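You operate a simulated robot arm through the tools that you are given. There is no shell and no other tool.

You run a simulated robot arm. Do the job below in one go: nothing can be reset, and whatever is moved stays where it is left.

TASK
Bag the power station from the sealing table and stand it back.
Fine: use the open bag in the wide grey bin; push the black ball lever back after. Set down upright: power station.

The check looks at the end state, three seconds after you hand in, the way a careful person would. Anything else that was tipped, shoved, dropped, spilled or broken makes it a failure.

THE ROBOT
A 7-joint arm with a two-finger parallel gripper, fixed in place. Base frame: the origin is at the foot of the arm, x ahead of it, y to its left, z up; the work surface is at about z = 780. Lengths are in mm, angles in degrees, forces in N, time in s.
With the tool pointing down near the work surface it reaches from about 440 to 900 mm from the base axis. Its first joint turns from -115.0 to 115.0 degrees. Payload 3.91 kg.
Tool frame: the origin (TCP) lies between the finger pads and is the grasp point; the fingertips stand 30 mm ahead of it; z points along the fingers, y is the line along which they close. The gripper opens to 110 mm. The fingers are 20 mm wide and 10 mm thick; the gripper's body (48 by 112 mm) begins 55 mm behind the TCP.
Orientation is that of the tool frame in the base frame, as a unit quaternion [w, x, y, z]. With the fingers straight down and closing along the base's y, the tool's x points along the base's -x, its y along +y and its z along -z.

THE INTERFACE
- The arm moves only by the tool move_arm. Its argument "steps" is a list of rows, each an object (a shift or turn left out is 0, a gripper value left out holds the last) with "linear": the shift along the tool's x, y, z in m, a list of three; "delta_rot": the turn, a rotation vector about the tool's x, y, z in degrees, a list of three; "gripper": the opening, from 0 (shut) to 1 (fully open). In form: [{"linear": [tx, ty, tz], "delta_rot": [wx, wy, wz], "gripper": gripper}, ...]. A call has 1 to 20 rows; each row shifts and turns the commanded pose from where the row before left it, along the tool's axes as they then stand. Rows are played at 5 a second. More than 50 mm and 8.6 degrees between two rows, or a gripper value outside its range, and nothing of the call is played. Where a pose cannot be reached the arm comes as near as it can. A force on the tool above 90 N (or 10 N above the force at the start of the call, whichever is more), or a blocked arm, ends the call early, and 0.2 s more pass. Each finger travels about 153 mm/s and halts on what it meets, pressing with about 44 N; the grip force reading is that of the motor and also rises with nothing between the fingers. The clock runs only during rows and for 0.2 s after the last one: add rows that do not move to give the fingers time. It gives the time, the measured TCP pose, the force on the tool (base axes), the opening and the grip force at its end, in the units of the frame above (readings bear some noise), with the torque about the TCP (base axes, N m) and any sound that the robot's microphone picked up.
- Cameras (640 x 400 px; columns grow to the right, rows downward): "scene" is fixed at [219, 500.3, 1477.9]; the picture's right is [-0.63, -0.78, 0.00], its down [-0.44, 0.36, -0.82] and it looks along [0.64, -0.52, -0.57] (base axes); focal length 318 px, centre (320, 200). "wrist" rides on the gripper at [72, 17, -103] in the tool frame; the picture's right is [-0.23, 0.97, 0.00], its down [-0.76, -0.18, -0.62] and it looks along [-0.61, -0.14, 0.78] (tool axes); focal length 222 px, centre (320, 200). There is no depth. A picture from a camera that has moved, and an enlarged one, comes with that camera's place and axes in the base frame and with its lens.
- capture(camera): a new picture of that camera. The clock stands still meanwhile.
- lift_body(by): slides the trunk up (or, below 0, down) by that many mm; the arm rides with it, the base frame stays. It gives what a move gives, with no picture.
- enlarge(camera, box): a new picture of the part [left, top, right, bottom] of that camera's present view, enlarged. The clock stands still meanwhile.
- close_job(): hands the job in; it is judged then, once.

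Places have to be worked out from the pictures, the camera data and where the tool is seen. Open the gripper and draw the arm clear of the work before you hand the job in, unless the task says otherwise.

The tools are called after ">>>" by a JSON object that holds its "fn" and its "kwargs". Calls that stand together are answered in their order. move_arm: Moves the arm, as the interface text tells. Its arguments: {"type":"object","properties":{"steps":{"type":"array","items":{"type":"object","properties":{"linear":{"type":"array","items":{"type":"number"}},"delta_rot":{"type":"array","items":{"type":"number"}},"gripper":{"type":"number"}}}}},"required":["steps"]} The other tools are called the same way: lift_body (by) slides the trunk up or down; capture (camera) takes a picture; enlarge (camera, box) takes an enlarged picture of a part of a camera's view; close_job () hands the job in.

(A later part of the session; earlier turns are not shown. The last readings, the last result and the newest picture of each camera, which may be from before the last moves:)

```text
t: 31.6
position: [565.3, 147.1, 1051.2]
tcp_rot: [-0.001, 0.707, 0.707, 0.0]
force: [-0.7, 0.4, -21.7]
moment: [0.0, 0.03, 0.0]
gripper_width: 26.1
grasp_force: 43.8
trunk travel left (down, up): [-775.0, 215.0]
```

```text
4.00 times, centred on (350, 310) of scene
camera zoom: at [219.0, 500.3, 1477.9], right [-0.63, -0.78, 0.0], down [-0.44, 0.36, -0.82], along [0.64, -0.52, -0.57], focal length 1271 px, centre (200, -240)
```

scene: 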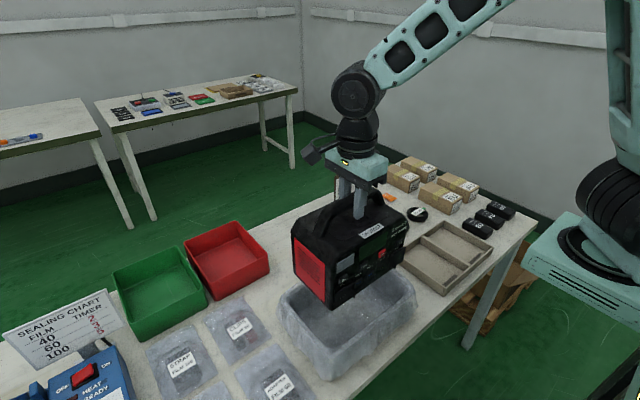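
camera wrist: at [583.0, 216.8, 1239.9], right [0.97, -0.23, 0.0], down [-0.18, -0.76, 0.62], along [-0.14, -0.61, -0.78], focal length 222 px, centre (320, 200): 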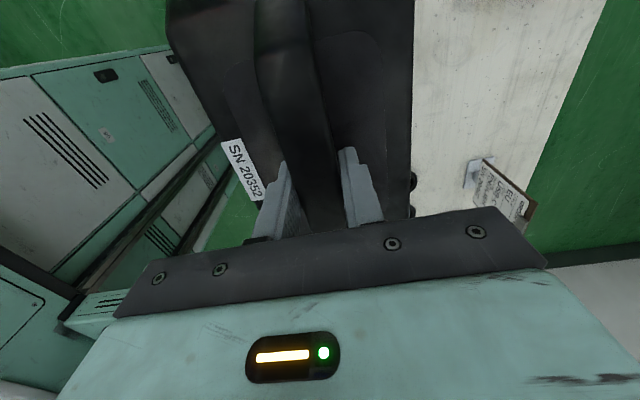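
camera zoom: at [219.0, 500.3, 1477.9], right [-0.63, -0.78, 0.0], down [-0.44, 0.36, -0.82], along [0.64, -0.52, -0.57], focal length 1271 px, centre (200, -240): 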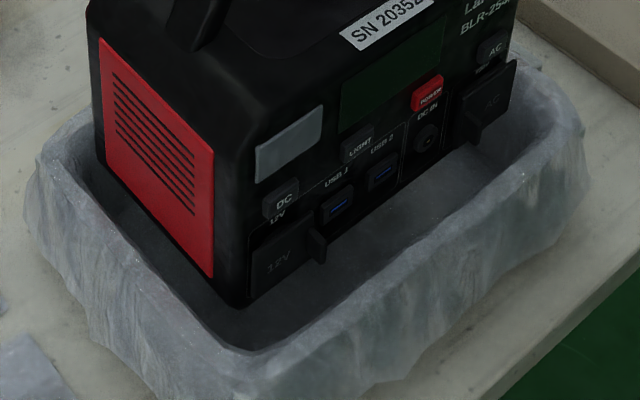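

It enters cleanly with no side force. I'll lower further in stages.

>>> {"fn": "move_arm", "kwargs": {"steps": [{"linear": [0, 0, 0.015]}, {"linear": [0, 0, 0.015]}, {"linear": [0, 0, 0.015]}, {"linear": [0, 0, 0.01]}, {"linear": [0, 0, 0.006]}, {}, {}]}}

>>> {"fn": "enlarge", "kwargs": {"camera": "scene", "box": [270, 230, 430, 390]}}

```text
t: 33.2
position: [564.1, 148.1, 990.3]
tcp_rot: [0.0, 0.707, 0.707, -0.001]
force: [-0.4, 0.6, -21.2]
moment: [0.01, 0.05, 0.01]
gripper_width: 26.0
grasp_force: 44.2
trunk travel left (down, up): [-775.0, 215.0]
```

```text
2.50 times, centred on (350, 310) of scene
camera zoom: at [219.0, 500.3, 1477.9], right [-0.63, -0.78, 0.0], down [-0.44, 0.36, -0.82], along [0.64, -0.52, -0.57], focal length 795 px, centre (245, -75)
```

zoom: 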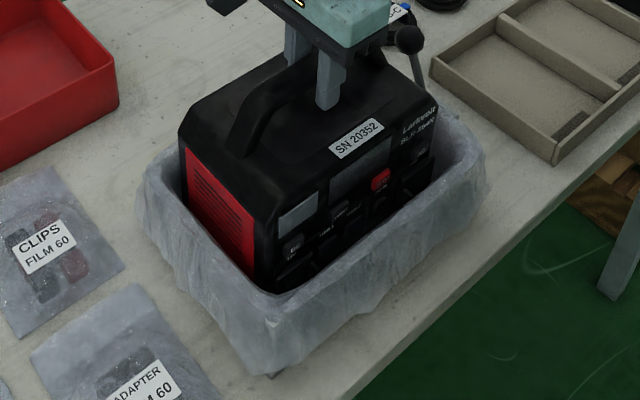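

Bottom is at about z 802. I'll lower in 2–3 mm steps until the floor takes the weight.

>>> {"fn": "move_arm", "kwargs": {"steps": [{"linear": [0, 0, 0.004]}, {"linear": [0, 0, 0.003]}, {"linear": [0, 0, 0.003]}, {}, {}]}}

```text
t: 34.4
position: [564.3, 147.2, 982.0]
tcp_rot: [-0.001, 0.708, 0.707, 0.0]
force: [-0.4, 0.8, -21.3]
moment: [-0.02, 0.03, 0.02]
gripper_width: 25.9
grasp_force: 44.0
trunk travel left (down, up): [-775.0, 215.0]
```

Still hanging freely; continuing down gently.

>>> {"fn": "move_arm", "kwargs": {"steps": [{"linear": [0, 0, 0.003]}, {"linear": [0, 0, 0.002]}, {}, {}]}}

>>> {"fn": "move_arm", "kwargs": {"steps": [{"linear": [0, 0, 0.002]}, {}, {}]}}

```text
t: 35.4
position: [563.9, 148.0, 976.0]
tcp_rot: [0.0, 0.707, 0.707, 0.0]
force: [-0.2, 0.7, -21.6]
moment: [-0.02, -0.02, 0.0]
gripper_width: 25.9
grasp_force: 43.6
trunk travel left (down, up): [-775.0, 215.0]
```

```text
t: 36.2
position: [565.6, 147.2, 974.5]
tcp_rot: [0.0, 0.707, 0.707, 0.001]
force: [-2.2, -1.7, -15.3]
moment: [0.14, 0.01, 0.13]
gripper_width: 26.0
grasp_force: 43.7
trunk travel left (down, up): [-775.0, 215.0]
```

The floor started taking weight at z 974.5, so the floor is at about 786. One more millimetre, then check.

>>> {"fn": "move_arm", "kwargs": {"steps": [{"linear": [0, 0, 0.001]}, {}, {}]}}

>>> {"fn": "enlarge", "kwargs": {"camera": "scene", "box": [270, 220, 440, 390]}}

>>> {"fn": "capture", "kwargs": {"camera": "wrist"}}

```text
t: 37.0
position: [564.2, 147.2, 974.2]
tcp_rot: [0.0, 0.707, 0.707, 0.0]
force: [-2.7, -5.3, 7.8]
moment: [-1.22, 0.23, 0.1]
gripper_width: 25.8
grasp_force: 44.6
trunk travel left (down, up): [-775.0, 215.0]
```

```text
2.35 times, centred on (355, 305) of scene
camera zoom: at [219.0, 500.3, 1477.9], right [-0.63, -0.78, 0.0], down [-0.44, 0.36, -0.82], along [0.64, -0.52, -0.57], focal length 748 px, centre (238, -47)
```

zoom: 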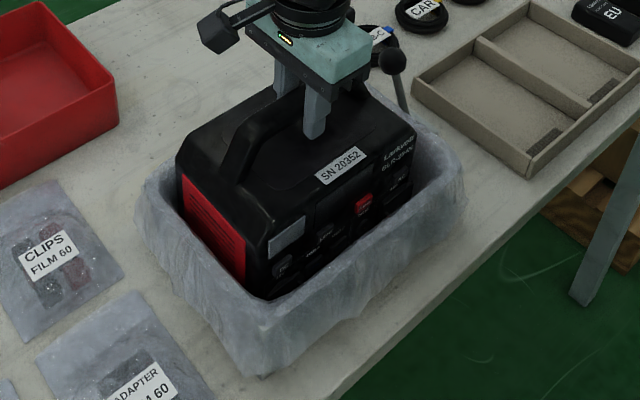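

```text
taken
camera wrist: at [582.2, 219.9, 1077.6], right [0.97, -0.23, 0.0], down [-0.18, -0.76, 0.62], along [-0.14, -0.61, -0.78], focal length 222 px, centre (320, 200)
```

wrist: 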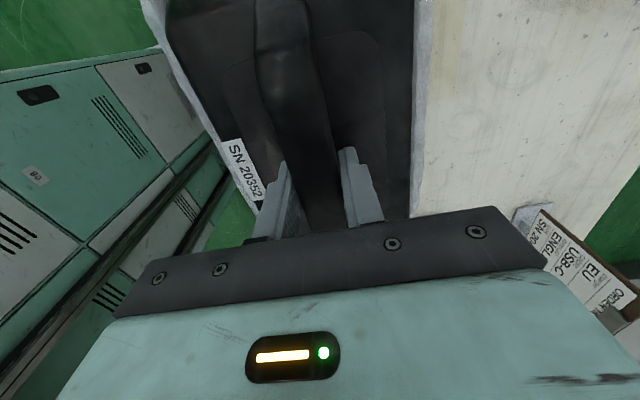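

The station is seated upright in the lined bin. I'll ease the press by 0.5 mm, release, and rise clear.

>>> {"fn": "move_arm", "kwargs": {"steps": [{"linear": [0, 0, -0.0005]}, {"gripper": 0.3}, {"gripper": 0.48}, {"gripper": 0.48}, {}, {"linear": [0, 0, -0.02]}, {"linear": [0, 0, -0.04]}, {"linear": [0, 0, -0.05]}, {"linear": [0, 0, -0.05]}, {"linear": [0, 0, -0.05]}, {}]}}

>>> {"fn": "capture", "kwargs": {"camera": "scene"}}

>>> {"fn": "capture", "kwargs": {"camera": "wrist"}}

```text
t: 39.4
position: [563.3, 147.1, 1181.0]
tcp_rot: [0.0, 0.707, 0.707, 0.0]
force: [0.1, -0.2, 0.0]
moment: [0.01, -0.01, 0.02]
gripper_width: 52.8
grasp_force: 0.2
trunk travel left (down, up): [-775.0, 215.0]
```

```text
taken
```

scene: 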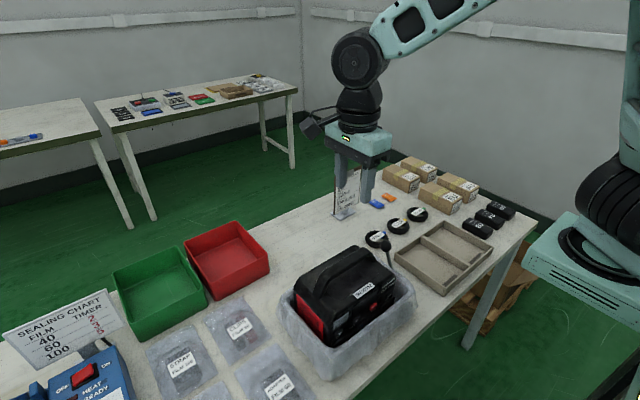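

```text
taken
camera wrist: at [580.7, 219.2, 1285.1], right [0.97, -0.23, 0.0], down [-0.18, -0.76, 0.62], along [-0.14, -0.61, -0.78], focal length 222 px, centre (320, 200)
```

wrist: 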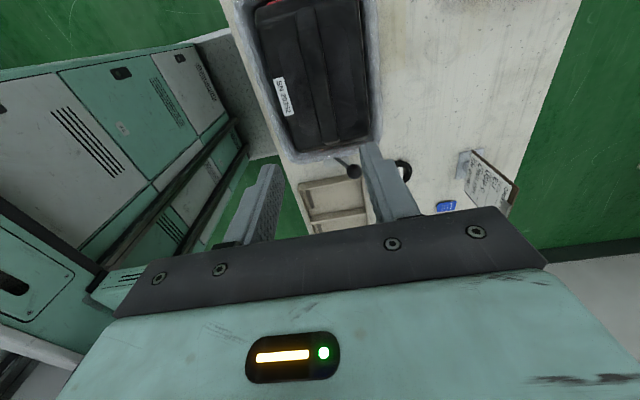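

The station stands in the bag. Now I'll study the lever and its base closely to see which way it throws.

>>> {"fn": "enlarge", "kwargs": {"camera": "wrist", "box": [310, 135, 374, 185]}}

>>> {"fn": "enlarge", "kwargs": {"camera": "scene", "box": [360, 225, 440, 290]}}

>>> {"fn": "enlarge", "kwargs": {"camera": "wrist", "box": [230, 0, 390, 165]}}

```text
8.00 times, centred on (342, 160) of wrist
camera zoom: at [580.7, 219.2, 1285.1], right [0.97, -0.23, 0.0], down [-0.18, -0.76, 0.62], along [-0.14, -0.61, -0.78], focal length 1777 px, centre (144, 520)
```

zoom: 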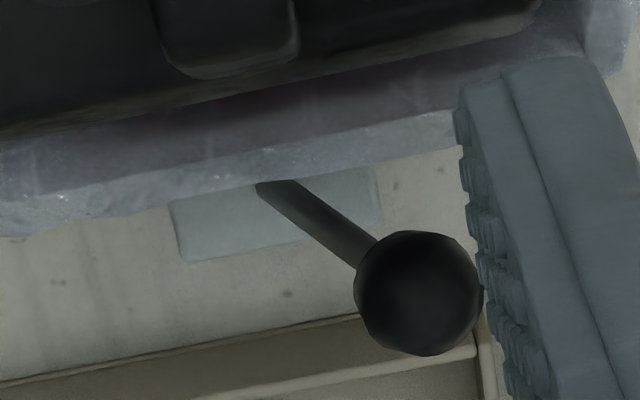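

```text
6.15 times, centred on (400, 258) of scene
camera zoom: at [219.0, 500.3, 1477.9], right [-0.63, -0.78, 0.0], down [-0.44, 0.36, -0.82], along [0.64, -0.52, -0.57], focal length 1956 px, centre (-172, -154)
```

zoom: 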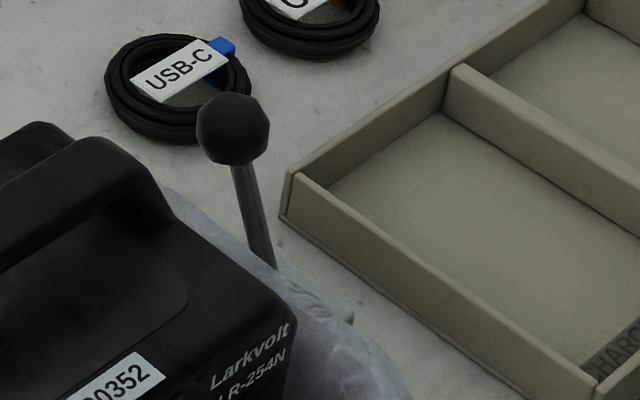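

```text
2.42 times, centred on (310, 82) of wrist
camera zoom: at [580.7, 219.2, 1285.1], right [0.97, -0.23, 0.0], down [-0.18, -0.76, 0.62], along [-0.14, -0.61, -0.78], focal length 538 px, centre (344, 485)
```

zoom: 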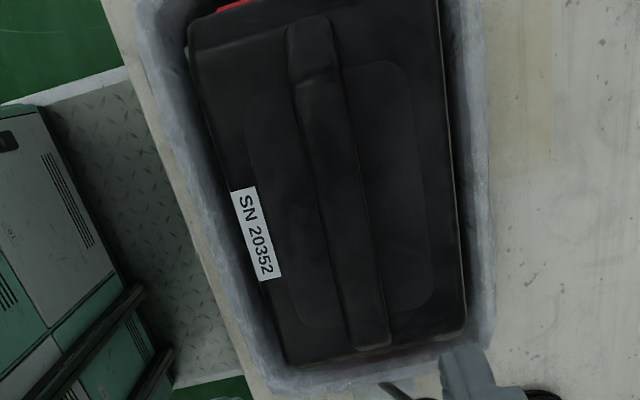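

The lever leans about 25° toward +x: pivot near (557, −25, 825), ball centre (594, −24, 901), radius about 15 mm. I'll go above the ball with fingers straddling it along x, so it can be nudged gently either way and checked.

>>> {"fn": "move_arm", "kwargs": {"steps": [{"linear": [-0.04, 0.008, 0]}, {"linear": [-0.045, 0.008, 0]}, {"linear": [-0.045, 0.008, 0]}, {"linear": [-0.0416, 0.007, 0]}, {}, {"linear": [0, 0, 0.05]}, {"linear": [0, 0, 0.05]}, {"linear": [0, 0, 0.05]}, {}]}}

>>> {"fn": "capture", "kwargs": {"camera": "scene"}}

>>> {"fn": "capture", "kwargs": {"camera": "wrist"}}

```text
t: 41.4
position: [596.5, -25.2, 1034.5]
tcp_rot: [-0.001, 0.707, 0.707, 0.0]
force: [-0.4, -0.2, 0.7]
moment: [-0.04, -0.01, -0.02]
gripper_width: 52.9
grasp_force: 0.0
trunk travel left (down, up): [-775.0, 215.0]
```

```text
taken
```

scene: 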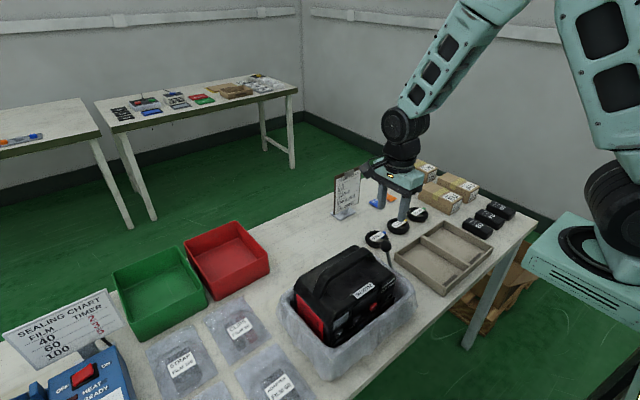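

```text
taken
camera wrist: at [613.5, 47.0, 1138.0], right [0.97, -0.23, 0.0], down [-0.18, -0.76, 0.62], along [-0.14, -0.61, -0.78], focal length 222 px, centre (320, 200)
```

wrist: 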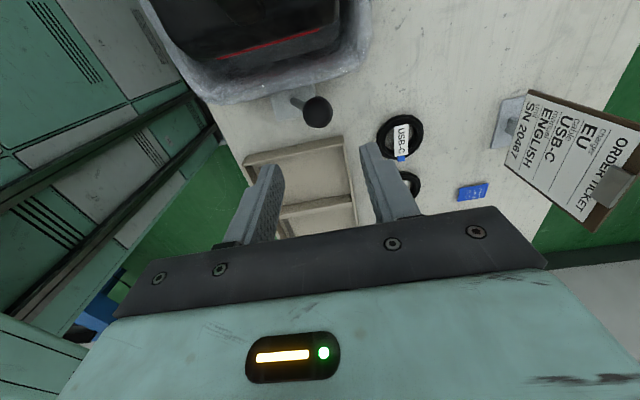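

The ball reads (595, −23, 901) from here. I'll zoom on the lever base once more for clues about its travel before descending.

>>> {"fn": "enlarge", "kwargs": {"camera": "wrist", "box": [250, 70, 346, 140]}}

>>> {"fn": "enlarge", "kwargs": {"camera": "scene", "box": [340, 160, 460, 290]}}

```text
5.71 times, centred on (298, 105) of wrist
camera zoom: at [613.5, 47.0, 1138.0], right [0.97, -0.23, 0.0], down [-0.18, -0.76, 0.62], along [-0.14, -0.61, -0.78], focal length 1269 px, centre (446, 743)
```

zoom: 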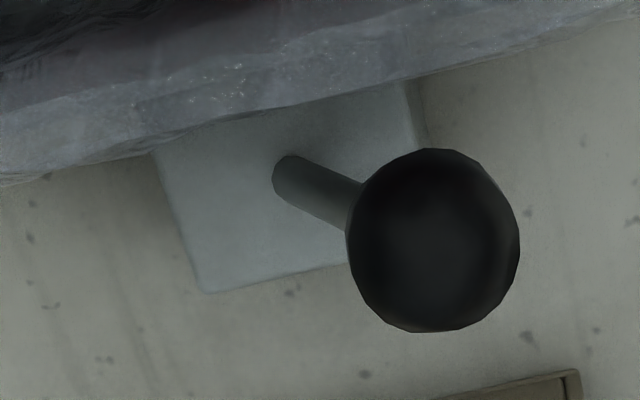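

```text
3.08 times, centred on (400, 225) of scene
camera zoom: at [219.0, 500.3, 1477.9], right [-0.63, -0.78, 0.0], down [-0.44, 0.36, -0.82], along [0.64, -0.52, -0.57], focal length 978 px, centre (74, 123)
```

zoom: 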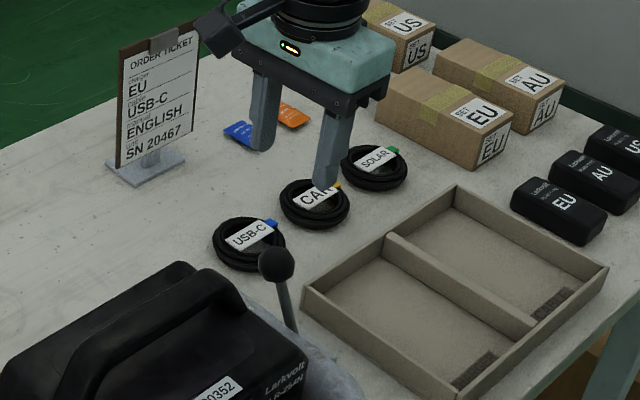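

Ball and straddle geometry agree. I'll descend to z≈913 with the ball between the fingers, touching nothing yet.

>>> {"fn": "move_arm", "kwargs": {"steps": [{"linear": [0.001, -0.002, 0.03]}, {"linear": [0, 0, 0.03]}, {"linear": [0, 0, 0.03]}, {"linear": [0, 0, 0.02]}, {"linear": [0, 0, 0.011]}, {}]}}

>>> {"fn": "enlarge", "kwargs": {"camera": "scene", "box": [340, 190, 460, 290]}}

>>> {"fn": "capture", "kwargs": {"camera": "wrist"}}

```text
t: 42.8
position: [591.9, -22.8, 912.5]
tcp_rot: [0.0, 0.708, 0.707, 0.0]
force: [-0.2, 0.1, 0.6]
moment: [-0.03, 0.0, -0.01]
gripper_width: 52.8
grasp_force: 0.1
trunk travel left (down, up): [-775.0, 215.0]
```

```text
4.00 times, centred on (400, 240) of scene
camera zoom: at [219.0, 500.3, 1477.9], right [-0.63, -0.78, 0.0], down [-0.44, 0.36, -0.82], along [0.64, -0.52, -0.57], focal length 1271 px, centre (0, 40)
```

zoom: 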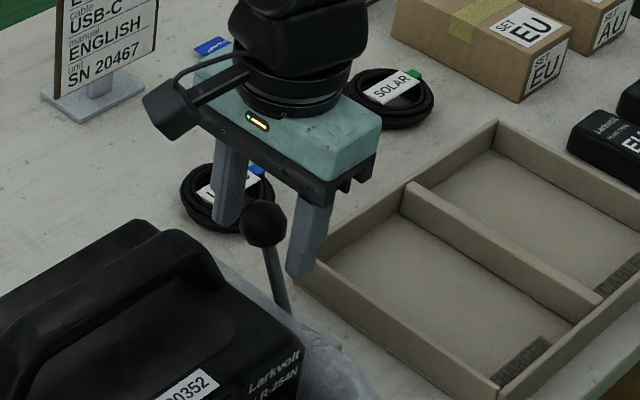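

```text
taken
camera wrist: at [610.3, 49.4, 1015.9], right [0.97, -0.23, 0.0], down [-0.18, -0.76, 0.62], along [-0.14, -0.61, -0.78], focal length 222 px, centre (320, 200)
```

wrist: 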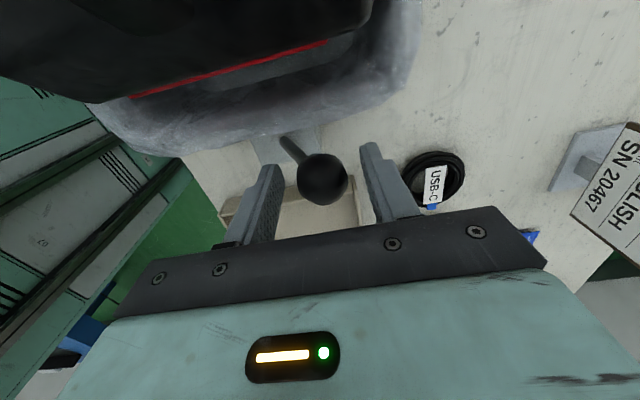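

The ball is straddled with clearance. I'll nudge gently toward −x, the direction that brings the leaning lever back, in small steps while reading force.

>>> {"fn": "move_arm", "kwargs": {"steps": [{"linear": [0, -0.007, 0]}, {"linear": [0, -0.003, 0]}, {"linear": [0, -0.002, 0]}, {"linear": [0, -0.002, 0]}, {}]}}

>>> {"fn": "enlarge", "kwargs": {"camera": "wrist", "box": [220, 100, 420, 225]}}

```text
t: 44.0
position: [579.3, -23.8, 911.8]
tcp_rot: [0.0, 0.707, 0.707, 0.001]
force: [3.5, 0.6, 4.1]
moment: [0.03, -0.14, 0.02]
gripper_width: 54.4
grasp_force: 1.5
trunk travel left (down, up): [-775.0, 215.0]
```

```text
3.20 times, centred on (320, 162) of wrist
camera zoom: at [596.7, 49.0, 1016.7], right [0.97, -0.23, 0.0], down [-0.18, -0.76, 0.62], along [-0.14, -0.61, -0.78], focal length 711 px, centre (320, 320)
```

zoom: 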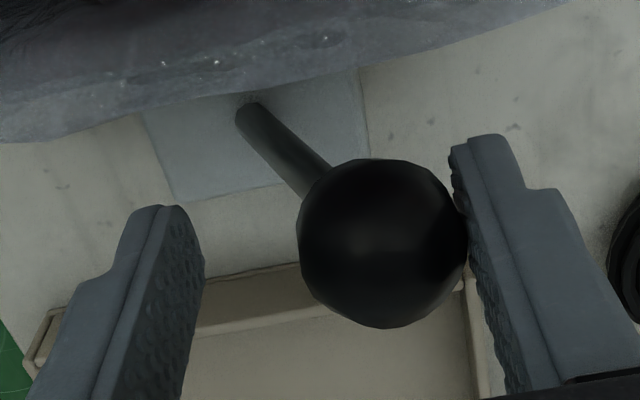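

The ball moved about 3 mm with only 3.5 N, so the lever yields this way. I'll continue in small steps and watch force and the bin.

>>> {"fn": "move_arm", "kwargs": {"steps": [{"linear": [0, -0.003, 0]}, {"linear": [0, -0.003, 0]}, {"linear": [0, -0.003, 0]}, {}]}}

>>> {"fn": "enlarge", "kwargs": {"camera": "wrist", "box": [220, 100, 420, 225]}}

>>> {"fn": "capture", "kwargs": {"camera": "scene"}}

```text
t: 45.0
position: [570.3, -23.2, 912.2]
tcp_rot: [0.0, 0.707, 0.707, 0.0]
force: [0.4, 0.1, -1.1]
moment: [-0.01, -0.03, -0.01]
gripper_width: 53.3
grasp_force: 0.8
trunk travel left (down, up): [-775.0, 215.0]
```

```text
3.20 times, centred on (320, 162) of wrist
camera zoom: at [587.5, 49.4, 1015.9], right [0.97, -0.23, 0.0], down [-0.18, -0.76, 0.62], along [-0.14, -0.61, -0.78], focal length 711 px, centre (320, 320)
```

zoom: 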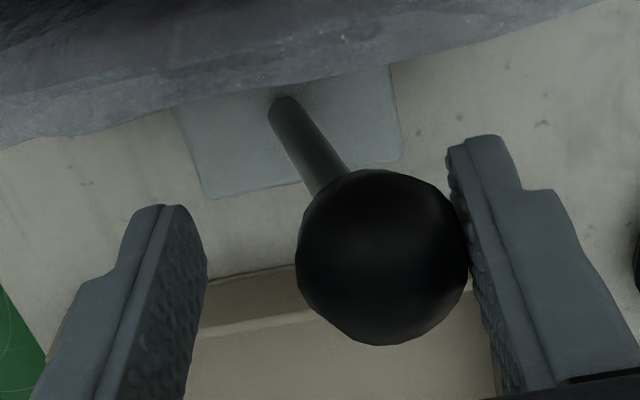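

```text
taken
```

scene: 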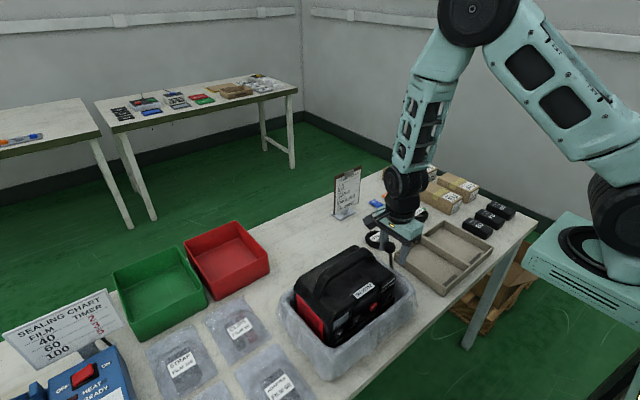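

The lever is rotating freely about its base toward −x with almost no force. I'll continue.

>>> {"fn": "move_arm", "kwargs": {"steps": [{"linear": [0, -0.004, 0]}, {"linear": [0, -0.004, 0]}, {"linear": [0, -0.004, 0]}, {"linear": [0, -0.004, 0]}, {"linear": [0, -0.004, 0]}, {"linear": [0, -0.004, 0]}, {}]}}

>>> {"fn": "enlarge", "kwargs": {"camera": "wrist", "box": [220, 100, 420, 225]}}

>>> {"fn": "enlarge", "kwargs": {"camera": "scene", "box": [260, 220, 440, 390]}}

```text
t: 46.6
position: [545.5, -23.6, 913.0]
tcp_rot: [-0.001, 0.707, 0.707, 0.0]
force: [0.3, -0.6, 0.1]
moment: [0.01, 0.01, -0.03]
gripper_width: 52.8
grasp_force: 0.5
trunk travel left (down, up): [-775.0, 215.0]
```

```text
3.20 times, centred on (320, 162) of wrist
camera zoom: at [563.8, 49.4, 1016.5], right [0.97, -0.23, 0.0], down [-0.18, -0.76, 0.62], along [-0.14, -0.61, -0.78], focal length 711 px, centre (320, 320)
```

zoom: 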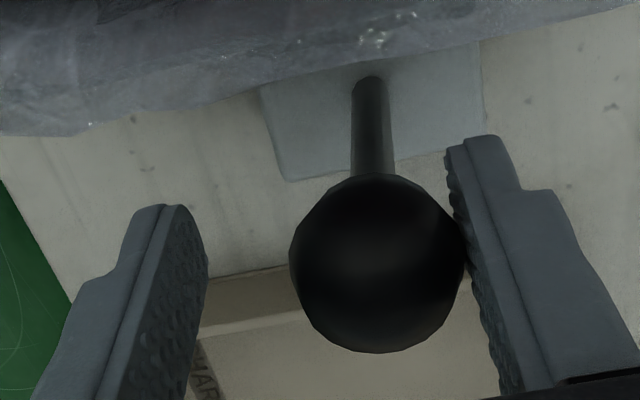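

```text
2.35 times, centred on (350, 305) of scene
camera zoom: at [219.0, 500.3, 1477.9], right [-0.63, -0.78, 0.0], down [-0.44, 0.36, -0.82], along [0.64, -0.52, -0.57], focal length 748 px, centre (249, -47)
```

zoom: 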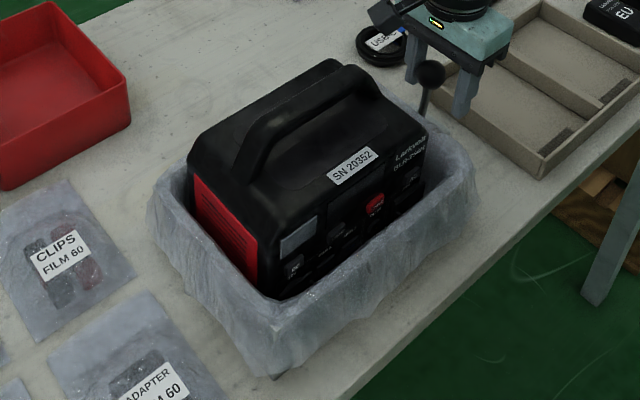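

The lever is now upright, with nothing else moved. Continuing toward −x until its stop.

>>> {"fn": "move_arm", "kwargs": {"steps": [{"linear": [0, -0.004, 0]}, {"linear": [0, -0.004, 0]}, {"linear": [0, -0.004, 0]}, {"linear": [0, -0.004, 0]}, {"linear": [0, -0.003, 0]}, {"linear": [0, -0.003, 0]}, {}]}}

>>> {"fn": "enlarge", "kwargs": {"camera": "wrist", "box": [220, 100, 420, 225]}}

>>> {"fn": "enlarge", "kwargs": {"camera": "scene", "box": [260, 220, 440, 390]}}

```text
t: 48.2
position: [524.3, -22.7, 911.0]
tcp_rot: [0.0, 0.707, 0.707, 0.0]
force: [-0.2, 0.2, 0.4]
moment: [-0.02, 0.02, 0.02]
gripper_width: 52.7
grasp_force: 0.1
trunk travel left (down, up): [-775.0, 215.0]
```

```text
3.20 times, centred on (320, 162) of wrist
camera zoom: at [541.1, 49.4, 1016.1], right [0.97, -0.23, 0.0], down [-0.18, -0.76, 0.62], along [-0.14, -0.61, -0.78], focal length 711 px, centre (320, 320)
```

zoom: 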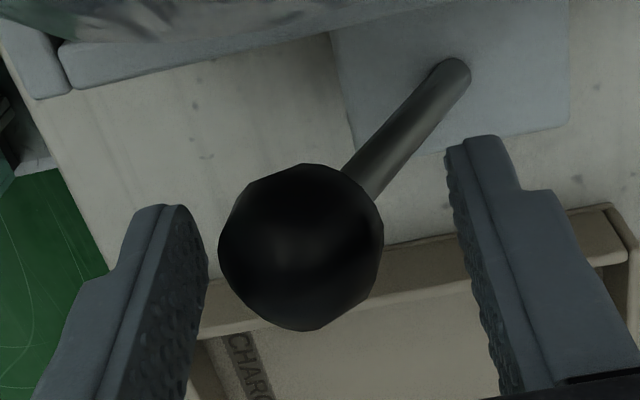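

```text
2.35 times, centred on (350, 305) of scene
camera zoom: at [219.0, 500.3, 1477.9], right [-0.63, -0.78, 0.0], down [-0.44, 0.36, -0.82], along [0.64, -0.52, -0.57], focal length 748 px, centre (249, -47)
```

zoom: 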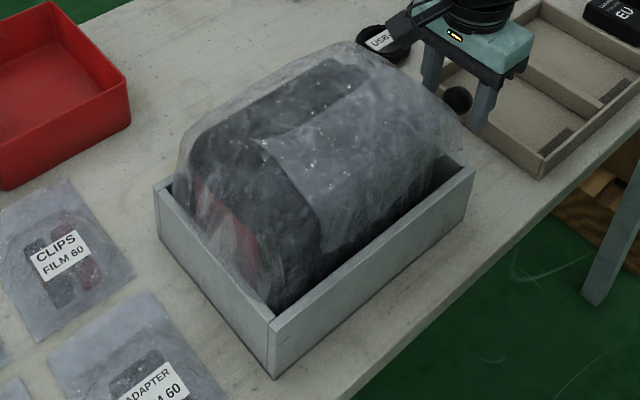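

The lever snapped over to lean −x and the bag has closed over the station. I'll check the details: the bag wrap, the bin, and any markings on the lever plate.

>>> {"fn": "enlarge", "kwargs": {"camera": "scene", "box": [290, 225, 410, 325]}}

>>> {"fn": "enlarge", "kwargs": {"camera": "wrist", "box": [220, 90, 420, 190]}}

>>> {"fn": "capture", "kwargs": {"camera": "scene"}}

>>> {"fn": "capture", "kwargs": {"camera": "wrist"}}

```text
4.00 times, centred on (350, 275) of scene
camera zoom: at [219.0, 500.3, 1477.9], right [-0.63, -0.78, 0.0], down [-0.44, 0.36, -0.82], along [0.64, -0.52, -0.57], focal length 1271 px, centre (200, -100)
```

zoom: 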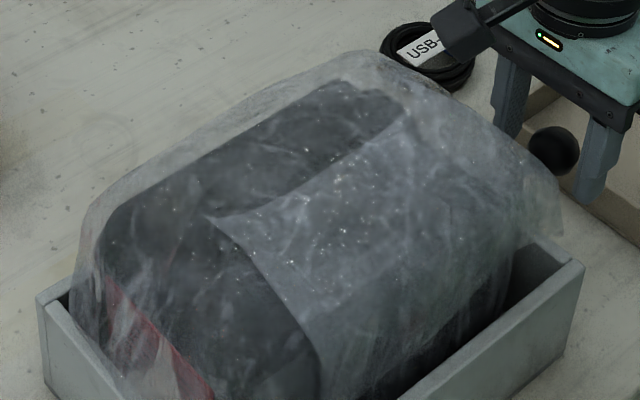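

```text
3.20 times, centred on (320, 140) of wrist
camera zoom: at [541.1, 49.4, 1016.1], right [0.97, -0.23, 0.0], down [-0.18, -0.76, 0.62], along [-0.14, -0.61, -0.78], focal length 711 px, centre (320, 392)
```

zoom: 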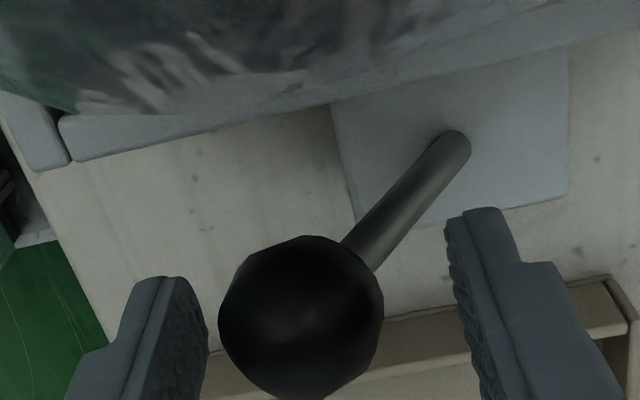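

```text
taken
```

scene: 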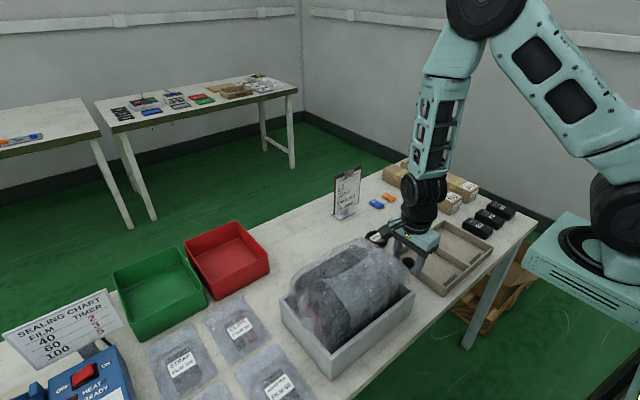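

```text
taken
camera wrist: at [541.1, 49.4, 1016.1], right [0.97, -0.23, 0.0], down [-0.18, -0.76, 0.62], along [-0.14, -0.61, -0.78], focal length 222 px, centre (320, 200)
```

wrist: 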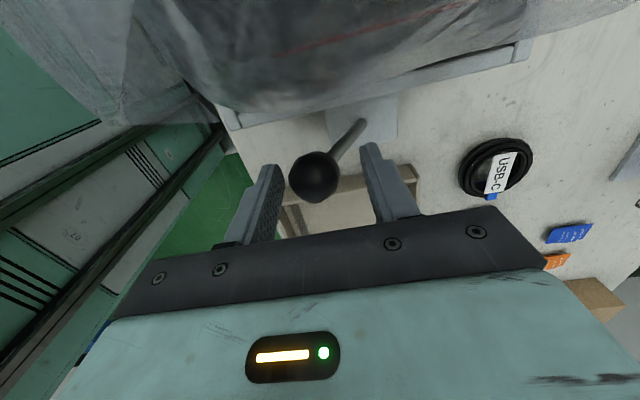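

The bag is closed over the station and the bin is bare grey. I'll withdraw straight up from the lever and view the bagged station from above.

>>> {"fn": "move_arm", "kwargs": {"steps": [{"linear": [0, -0.002, -0.02]}, {"linear": [0, 0, -0.03]}, {"linear": [0, 0, -0.05]}, {"linear": [0, 0, -0.05]}, {"linear": [0, 0, -0.05]}, {"linear": [0, 0, -0.05]}, {}]}}

>>> {"fn": "move_arm", "kwargs": {"steps": [{"linear": [0.04, 0.01, 0]}, {"linear": [0.045, 0.01, 0]}, {"linear": [0.045, 0.01, 0]}, {"linear": [0.04, 0.01, 0]}, {"linear": [0, 0, 0]}, {}]}}

>>> {"fn": "capture", "kwargs": {"camera": "wrist"}}

>>> {"fn": "capture", "kwargs": {"camera": "scene"}}

```text
t: 49.8
position: [520.9, -23.0, 1164.2]
tcp_rot: [0.0, 0.708, 0.706, -0.001]
force: [-0.1, 0.0, 1.1]
moment: [-0.01, 0.0, -0.02]
gripper_width: 53.0
grasp_force: 0.1
trunk travel left (down, up): [-775.0, 215.0]
```

```text
t: 51.2
position: [563.7, 148.8, 1163.4]
tcp_rot: [0.0, 0.707, 0.707, 0.0]
force: [-0.4, -0.6, -0.2]
moment: [0.0, 0.0, 0.01]
gripper_width: 52.9
grasp_force: 0.1
trunk travel left (down, up): [-775.0, 215.0]
```

```text
taken
camera wrist: at [580.6, 221.8, 1266.4], right [0.97, -0.23, 0.0], down [-0.18, -0.76, 0.62], along [-0.14, -0.61, -0.78], focal length 222 px, centre (320, 200)
```

wrist: 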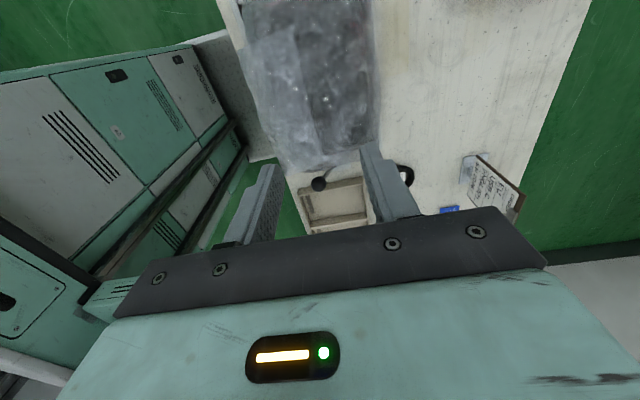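

```text
taken
```

scene: 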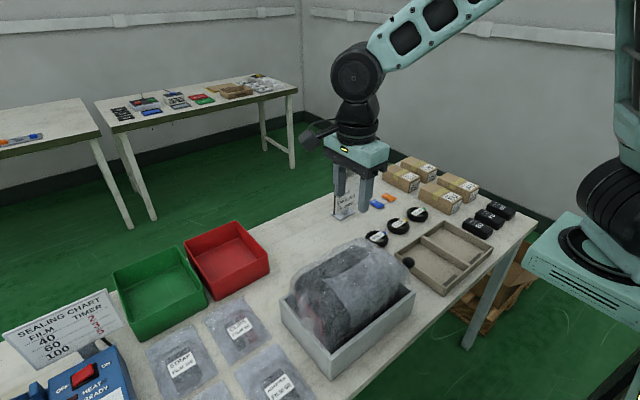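

Let me enlarge the bagged top from both cameras to find the handle under the film and see how the bag lies.

>>> {"fn": "enlarge", "kwargs": {"camera": "wrist", "box": [220, 0, 400, 180]}}

>>> {"fn": "enlarge", "kwargs": {"camera": "scene", "box": [270, 225, 430, 385]}}

```text
2.22 times, centred on (310, 90) of wrist
camera zoom: at [580.6, 221.8, 1266.4], right [0.97, -0.23, 0.0], down [-0.18, -0.76, 0.62], along [-0.14, -0.61, -0.78], focal length 494 px, centre (342, 444)
```

zoom: 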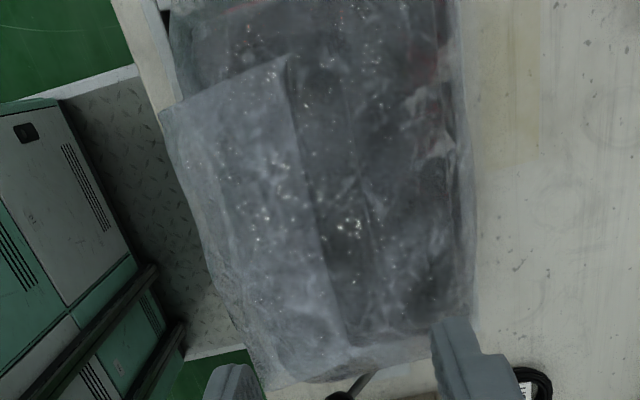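

```text
2.50 times, centred on (350, 305) of scene
camera zoom: at [219.0, 500.3, 1477.9], right [-0.63, -0.78, 0.0], down [-0.44, 0.36, -0.82], along [0.64, -0.52, -0.57], focal length 795 px, centre (245, -62)
```

zoom: 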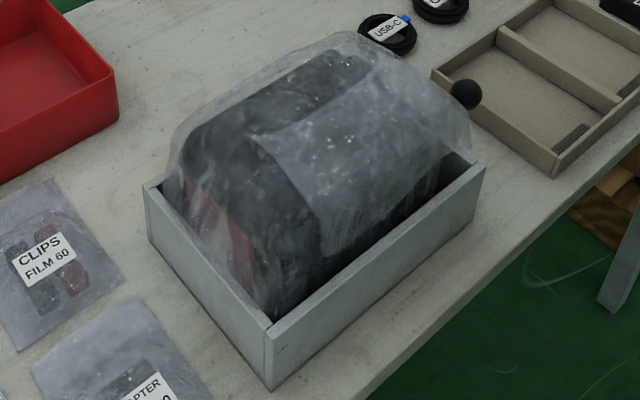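

The handle lies under the film just +x of the flap's edge, still at about (564, 147). I'll align to the same pose and descend to just above the film.

>>> {"fn": "move_arm", "kwargs": {"steps": [{"linear": [-0.0015, 0.001, 0.03]}, {"linear": [0, 0, 0.04]}, {"linear": [0, 0, 0.04]}, {"linear": [0, 0, 0.02]}, {"linear": [0, 0, 0.01]}, {}]}}

>>> {"fn": "enlarge", "kwargs": {"camera": "scene", "box": [270, 205, 430, 325]}}

>>> {"fn": "capture", "kwargs": {"camera": "wrist"}}

```text
t: 52.6
position: [563.7, 145.4, 1023.3]
tcp_rot: [0.0, 0.707, 0.707, -0.001]
force: [0.6, 0.0, 0.5]
moment: [0.01, -0.01, -0.01]
gripper_width: 53.1
grasp_force: 0.0
trunk travel left (down, up): [-775.0, 215.0]
```

```text
3.33 times, centred on (350, 265) of scene
camera zoom: at [219.0, 500.3, 1477.9], right [-0.63, -0.78, 0.0], down [-0.44, 0.36, -0.82], along [0.64, -0.52, -0.57], focal length 1060 px, centre (220, -17)
```

zoom: 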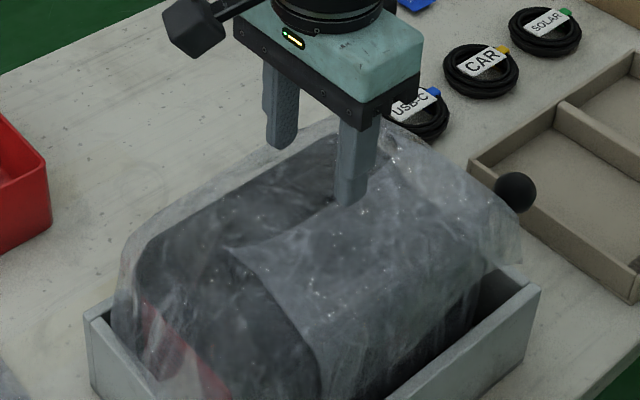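

```text
taken
camera wrist: at [580.9, 218.9, 1127.0], right [0.97, -0.23, 0.0], down [-0.18, -0.76, 0.62], along [-0.14, -0.61, -0.78], focal length 222 px, centre (320, 200)
```

wrist: 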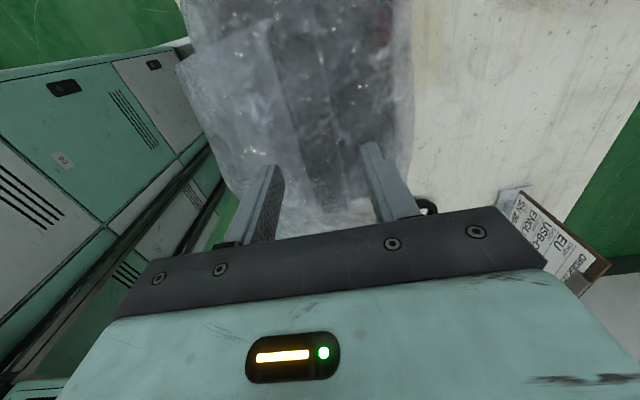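

>>> {"fn": "enlarge", "kwargs": {"camera": "wrist", "box": [180, 0, 430, 240]}}

>>> {"fn": "move_arm", "kwargs": {"steps": [{"linear": [0.0012, 0.0005, 0.006]}, {"linear": [0, 0, 0.006]}, {}]}}

```text
1.67 times, centred on (305, 120) of wrist
camera zoom: at [580.9, 218.9, 1127.0], right [0.97, -0.23, 0.0], down [-0.18, -0.76, 0.62], along [-0.14, -0.61, -0.78], focal length 370 px, centre (345, 333)
```

zoom: 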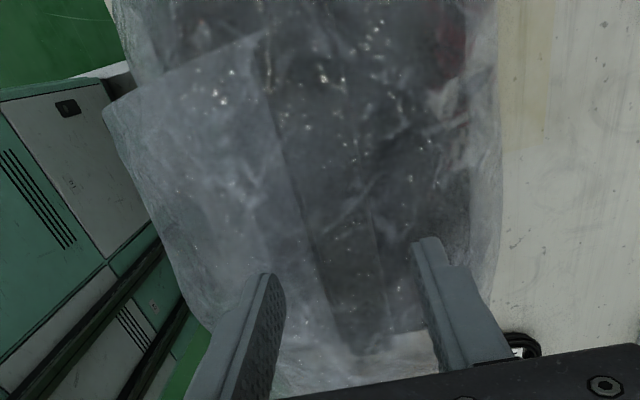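

```text
t: 53.4
position: [564.7, 148.6, 1011.8]
tcp_rot: [0.0, 0.707, 0.707, 0.0]
force: [-0.3, 0.7, -0.2]
moment: [-0.05, -0.02, 0.01]
gripper_width: 52.9
grasp_force: 0.0
trunk travel left (down, up): [-775.0, 215.0]
```

The handle shows as the darker band centred between the fingers, with no contact yet. Continuing in small steps with force checks.

>>> {"fn": "move_arm", "kwargs": {"steps": [{"linear": [0, 0, 0.006]}, {"linear": [0, 0, 0.006]}, {}]}}

>>> {"fn": "move_arm", "kwargs": {"steps": [{"linear": [0, 0, 0.006]}, {"linear": [0, 0, 0.006]}, {}]}}

```text
t: 54.2
position: [561.3, 147.9, 998.9]
tcp_rot: [0.0, 0.707, 0.707, 0.0]
force: [0.2, -0.8, 0.6]
moment: [-0.01, -0.02, -0.03]
gripper_width: 53.0
grasp_force: 0.1
trunk travel left (down, up): [-775.0, 215.0]
```

```text
t: 55.0
position: [562.6, 146.4, 988.5]
tcp_rot: [-0.001, 0.707, 0.707, 0.0]
force: [-0.2, 0.2, -0.1]
moment: [0.02, 0.03, 0.03]
gripper_width: 53.0
grasp_force: 0.0
trunk travel left (down, up): [-775.0, 215.0]
```

No resistance from the film. I'll lower the remaining 14 mm to the earlier grip height and look.

>>> {"fn": "move_arm", "kwargs": {"steps": [{"linear": [0, 0.001, 0.006]}, {"linear": [0, 0, 0.005]}, {"linear": [0, 0, 0.003]}, {}]}}

>>> {"fn": "enlarge", "kwargs": {"camera": "scene", "box": [270, 215, 430, 325]}}

>>> {"fn": "enlarge", "kwargs": {"camera": "wrist", "box": [180, 0, 430, 240]}}

```text
t: 56.0
position: [564.1, 146.3, 973.3]
tcp_rot: [0.001, 0.707, 0.707, 0.001]
force: [0.2, 0.0, 0.6]
moment: [-0.02, -0.01, -0.04]
gripper_width: 52.8
grasp_force: 0.0
trunk travel left (down, up): [-775.0, 215.0]
```

```text
3.64 times, centred on (350, 270) of scene
camera zoom: at [219.0, 500.3, 1477.9], right [-0.63, -0.78, 0.0], down [-0.44, 0.36, -0.82], along [0.64, -0.52, -0.57], focal length 1156 px, centre (211, -54)
```

zoom: 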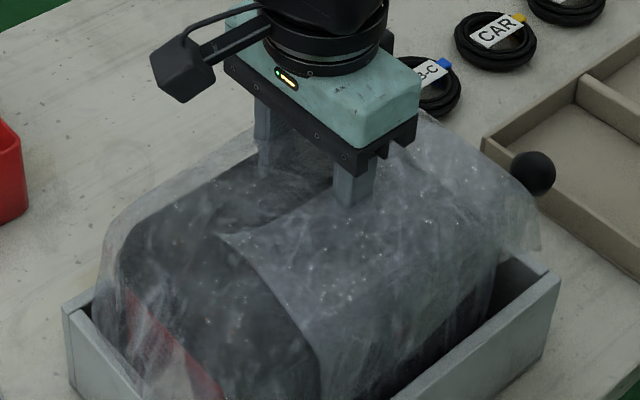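

```text
1.67 times, centred on (305, 120) of wrist
camera zoom: at [581.7, 219.0, 1076.7], right [0.97, -0.23, 0.0], down [-0.18, -0.76, 0.62], along [-0.14, -0.61, -0.78], focal length 370 px, centre (345, 333)
```

zoom: 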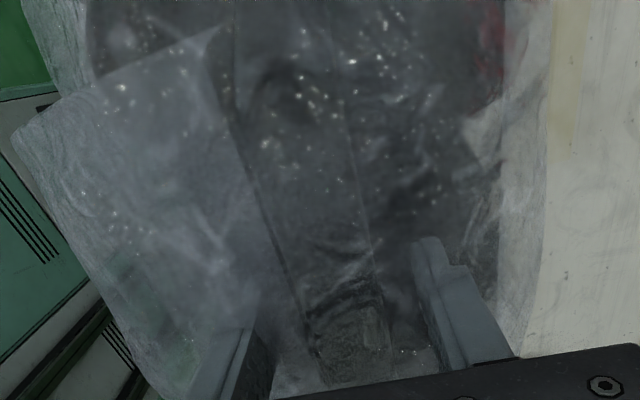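

The fingers are either side of the bar at the earlier height. Closing on the handle through the film.

>>> {"fn": "move_arm", "kwargs": {"steps": [{"gripper": 0.35}, {"gripper": 0.25}, {"gripper": 0.15}, {"gripper": 0.0}, {}, {}, {}]}}

>>> {"fn": "enlarge", "kwargs": {"camera": "wrist", "box": [180, 0, 430, 240]}}

```text
t: 57.6
position: [564.5, 146.7, 973.7]
tcp_rot: [0.0, 0.707, 0.707, 0.0]
force: [5.8, 0.2, -0.1]
moment: [-0.02, -0.11, 0.0]
gripper_width: 25.8
grasp_force: 44.1
trunk travel left (down, up): [-775.0, 215.0]
```

```text
1.67 times, centred on (305, 120) of wrist
camera zoom: at [582.2, 219.0, 1076.9], right [0.97, -0.23, 0.0], down [-0.18, -0.76, 0.62], along [-0.14, -0.61, -0.78], focal length 370 px, centre (345, 333)
```

zoom: 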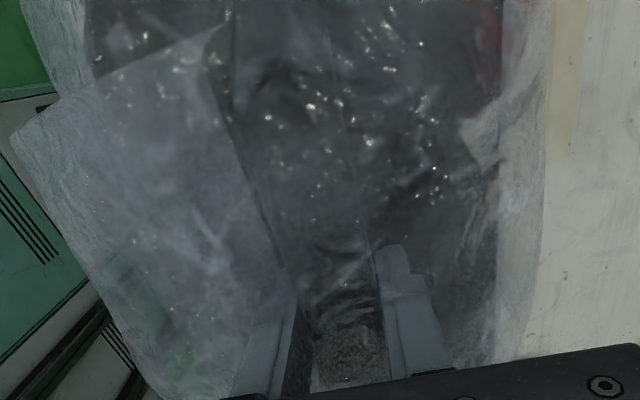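

The handle is held at 25.8 mm. I'll ease the side force and lift slowly, watching that the bin stays put.

>>> {"fn": "move_arm", "kwargs": {"steps": [{"linear": [0, 0.0008, -0.003]}, {"linear": [0, 0, -0.006]}, {"linear": [0, 0, -0.01]}, {"linear": [0, 0, -0.015]}, {"linear": [0, 0, -0.016]}, {}, {}]}}

>>> {"fn": "enlarge", "kwargs": {"camera": "scene", "box": [260, 205, 440, 390]}}

```text
t: 59.2
position: [566.2, 147.0, 1022.5]
tcp_rot: [0.0, 0.707, 0.707, 0.0]
force: [-0.7, -0.6, -21.5]
moment: [-0.05, 0.02, -0.02]
gripper_width: 26.0
grasp_force: 44.1
trunk travel left (down, up): [-775.0, 215.0]
```

```text
2.16 times, centred on (350, 298) of scene
camera zoom: at [219.0, 500.3, 1477.9], right [-0.63, -0.78, 0.0], down [-0.44, 0.36, -0.82], along [0.64, -0.52, -0.57], focal length 687 px, centre (255, -11)
```

zoom: 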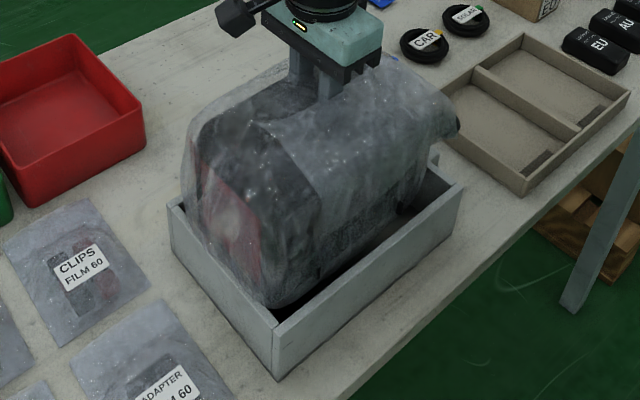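

The bag lifts with the station, weight is 21.5 N, and the bin hasn't moved. I'll continue up well clear of the rim.

>>> {"fn": "move_arm", "kwargs": {"steps": [{"linear": [0, 0, -0.015]}, {"linear": [0, 0, -0.02]}, {"linear": [0, 0, -0.025]}, {"linear": [0, 0, -0.025]}, {"linear": [0, 0, -0.025]}, {"linear": [0, 0, -0.02]}, {}, {}]}}

>>> {"fn": "capture", "kwargs": {"camera": "scene"}}

```text
t: 61.0
position: [565.5, 145.2, 1152.2]
tcp_rot: [0.0, 0.707, 0.707, -0.001]
force: [-1.0, -0.1, -22.3]
moment: [-0.03, 0.01, -0.01]
gripper_width: 25.8
grasp_force: 43.9
trunk travel left (down, up): [-775.0, 215.0]
```

```text
taken
```

scene: 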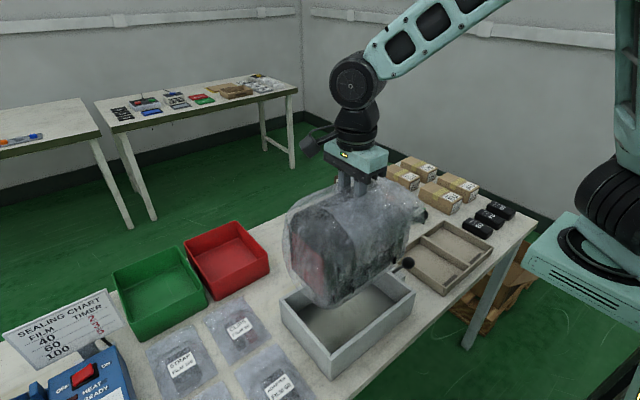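

The bagged station hangs level, clear of the bin. I'll carry it back above its original spot at (861, 71).

>>> {"fn": "move_arm", "kwargs": {"steps": [{"linear": [-0.002, 0.008, 0]}, {"linear": [-0.005, 0.018, 0]}, {"linear": [-0.007, 0.028, 0]}, {"linear": [-0.008, 0.032, 0]}, {"linear": [-0.008, 0.032, 0]}, {"linear": [-0.008, 0.032, 0]}, {"linear": [-0.008, 0.032, 0]}, {"linear": [-0.008, 0.032, 0]}, {"linear": [-0.008, 0.03, 0]}, {"linear": [-0.006, 0.025, 0]}, {"linear": [-0.0045, 0.018, 0]}, {"linear": [-0.0022, 0.0085, 0]}, {}, {}, {}]}}

>>> {"fn": "capture", "kwargs": {"camera": "scene"}}

>>> {"fn": "capture", "kwargs": {"camera": "wrist"}}

```text
t: 64.2
position: [861.6, 71.7, 1151.2]
tcp_rot: [0.0, 0.707, 0.707, -0.001]
force: [0.3, -0.2, -21.3]
moment: [-0.01, -0.01, 0.07]
gripper_width: 25.9
grasp_force: 43.4
trunk travel left (down, up): [-775.0, 215.0]
```

```text
taken
```

scene: 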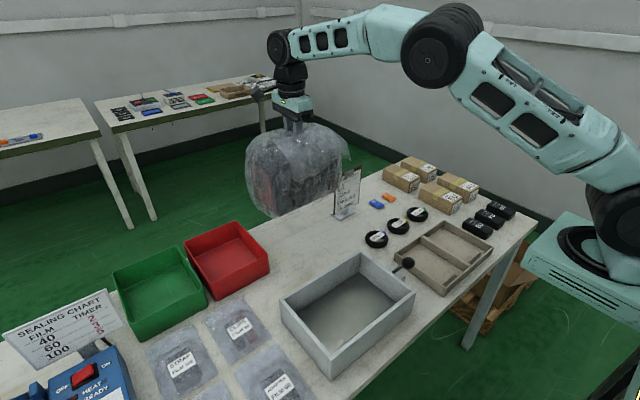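

```text
taken
camera wrist: at [879.5, 143.8, 1254.6], right [0.97, -0.23, 0.0], down [-0.18, -0.76, 0.62], along [-0.14, -0.61, -0.78], focal length 222 px, centre (320, 200)
```

wrist: 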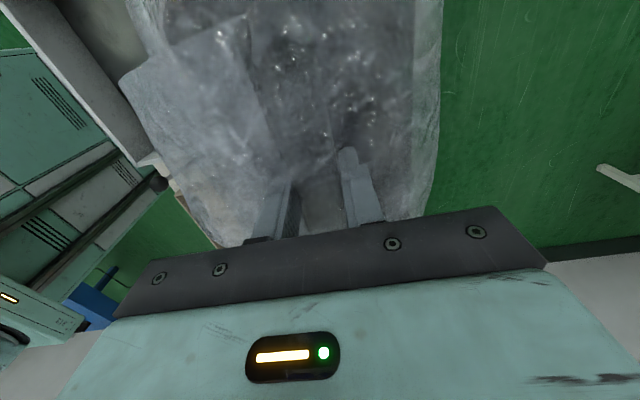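

Position matches the original spot, (861.6, 71.7). I'll check the film's spread against the clipboard and red bin, then lower most of the way.

>>> {"fn": "enlarge", "kwargs": {"camera": "scene", "box": [225, 105, 385, 230]}}

>>> {"fn": "move_arm", "kwargs": {"steps": [{"linear": [0, 0, 0.02]}, {"linear": [0, 0, 0.03]}, {"linear": [0, 0, 0.03]}, {"linear": [0, 0, 0.025]}, {"linear": [0, 0, 0.015]}, {}, {}]}}

>>> {"fn": "enlarge", "kwargs": {"camera": "scene", "box": [225, 140, 385, 265]}}

```text
3.20 times, centred on (305, 168) of scene
camera zoom: at [219.0, 500.3, 1477.9], right [-0.63, -0.78, 0.0], down [-0.44, 0.36, -0.82], along [0.64, -0.52, -0.57], focal length 1017 px, centre (368, 304)
```

zoom: 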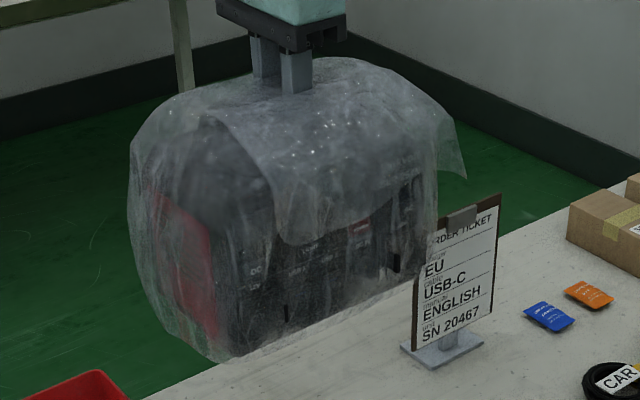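

```text
t: 65.8
position: [860.8, 73.6, 1031.1]
tcp_rot: [0.0, 0.707, 0.707, 0.0]
force: [0.1, -0.8, -21.0]
moment: [-0.01, 0.01, -0.01]
gripper_width: 25.9
grasp_force: 43.7
trunk travel left (down, up): [-775.0, 215.0]
```

```text
3.20 times, centred on (305, 202) of scene
camera zoom: at [219.0, 500.3, 1477.9], right [-0.63, -0.78, 0.0], down [-0.44, 0.36, -0.82], along [0.64, -0.52, -0.57], focal length 1017 px, centre (368, 192)
```

zoom: 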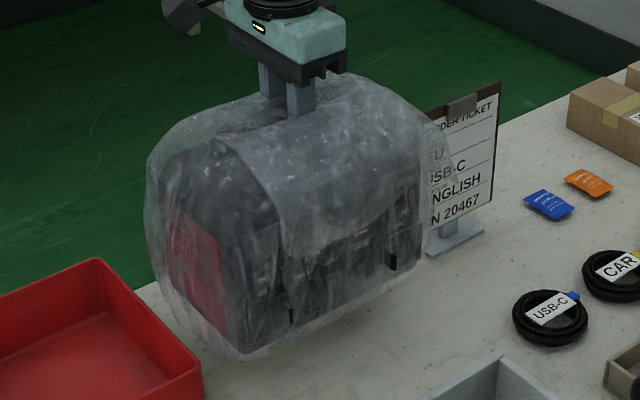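

The film's front ear is near (780, −60), well ahead of the clipboard at (880, −105), and the red bin is also clear. I'll trim y by −1.5 mm and lower to near the table.

>>> {"fn": "move_arm", "kwargs": {"steps": [{"linear": [-0.001, 0, 0.015]}, {"linear": [0, 0, 0.015]}, {"linear": [0, 0, 0.012]}, {"linear": [0, 0, 0.008]}, {"linear": [0, 0, 0.004]}, {}, {}]}}

>>> {"fn": "move_arm", "kwargs": {"steps": [{"linear": [0, 0, 0.003]}, {"linear": [0, 0, 0.002]}, {}, {}]}}

```text
t: 67.4
position: [860.6, 71.0, 977.3]
tcp_rot: [-0.001, 0.707, 0.707, -0.001]
force: [-0.3, 0.8, -22.6]
moment: [-0.04, 0.01, 0.01]
gripper_width: 25.7
grasp_force: 43.7
trunk travel left (down, up): [-775.0, 215.0]
```

```text
t: 68.4
position: [861.7, 70.2, 972.9]
tcp_rot: [-0.001, 0.707, 0.707, -0.002]
force: [-0.2, 0.5, -22.4]
moment: [-0.07, 0.04, 0.03]
gripper_width: 26.0
grasp_force: 43.6
trunk travel left (down, up): [-775.0, 215.0]
```

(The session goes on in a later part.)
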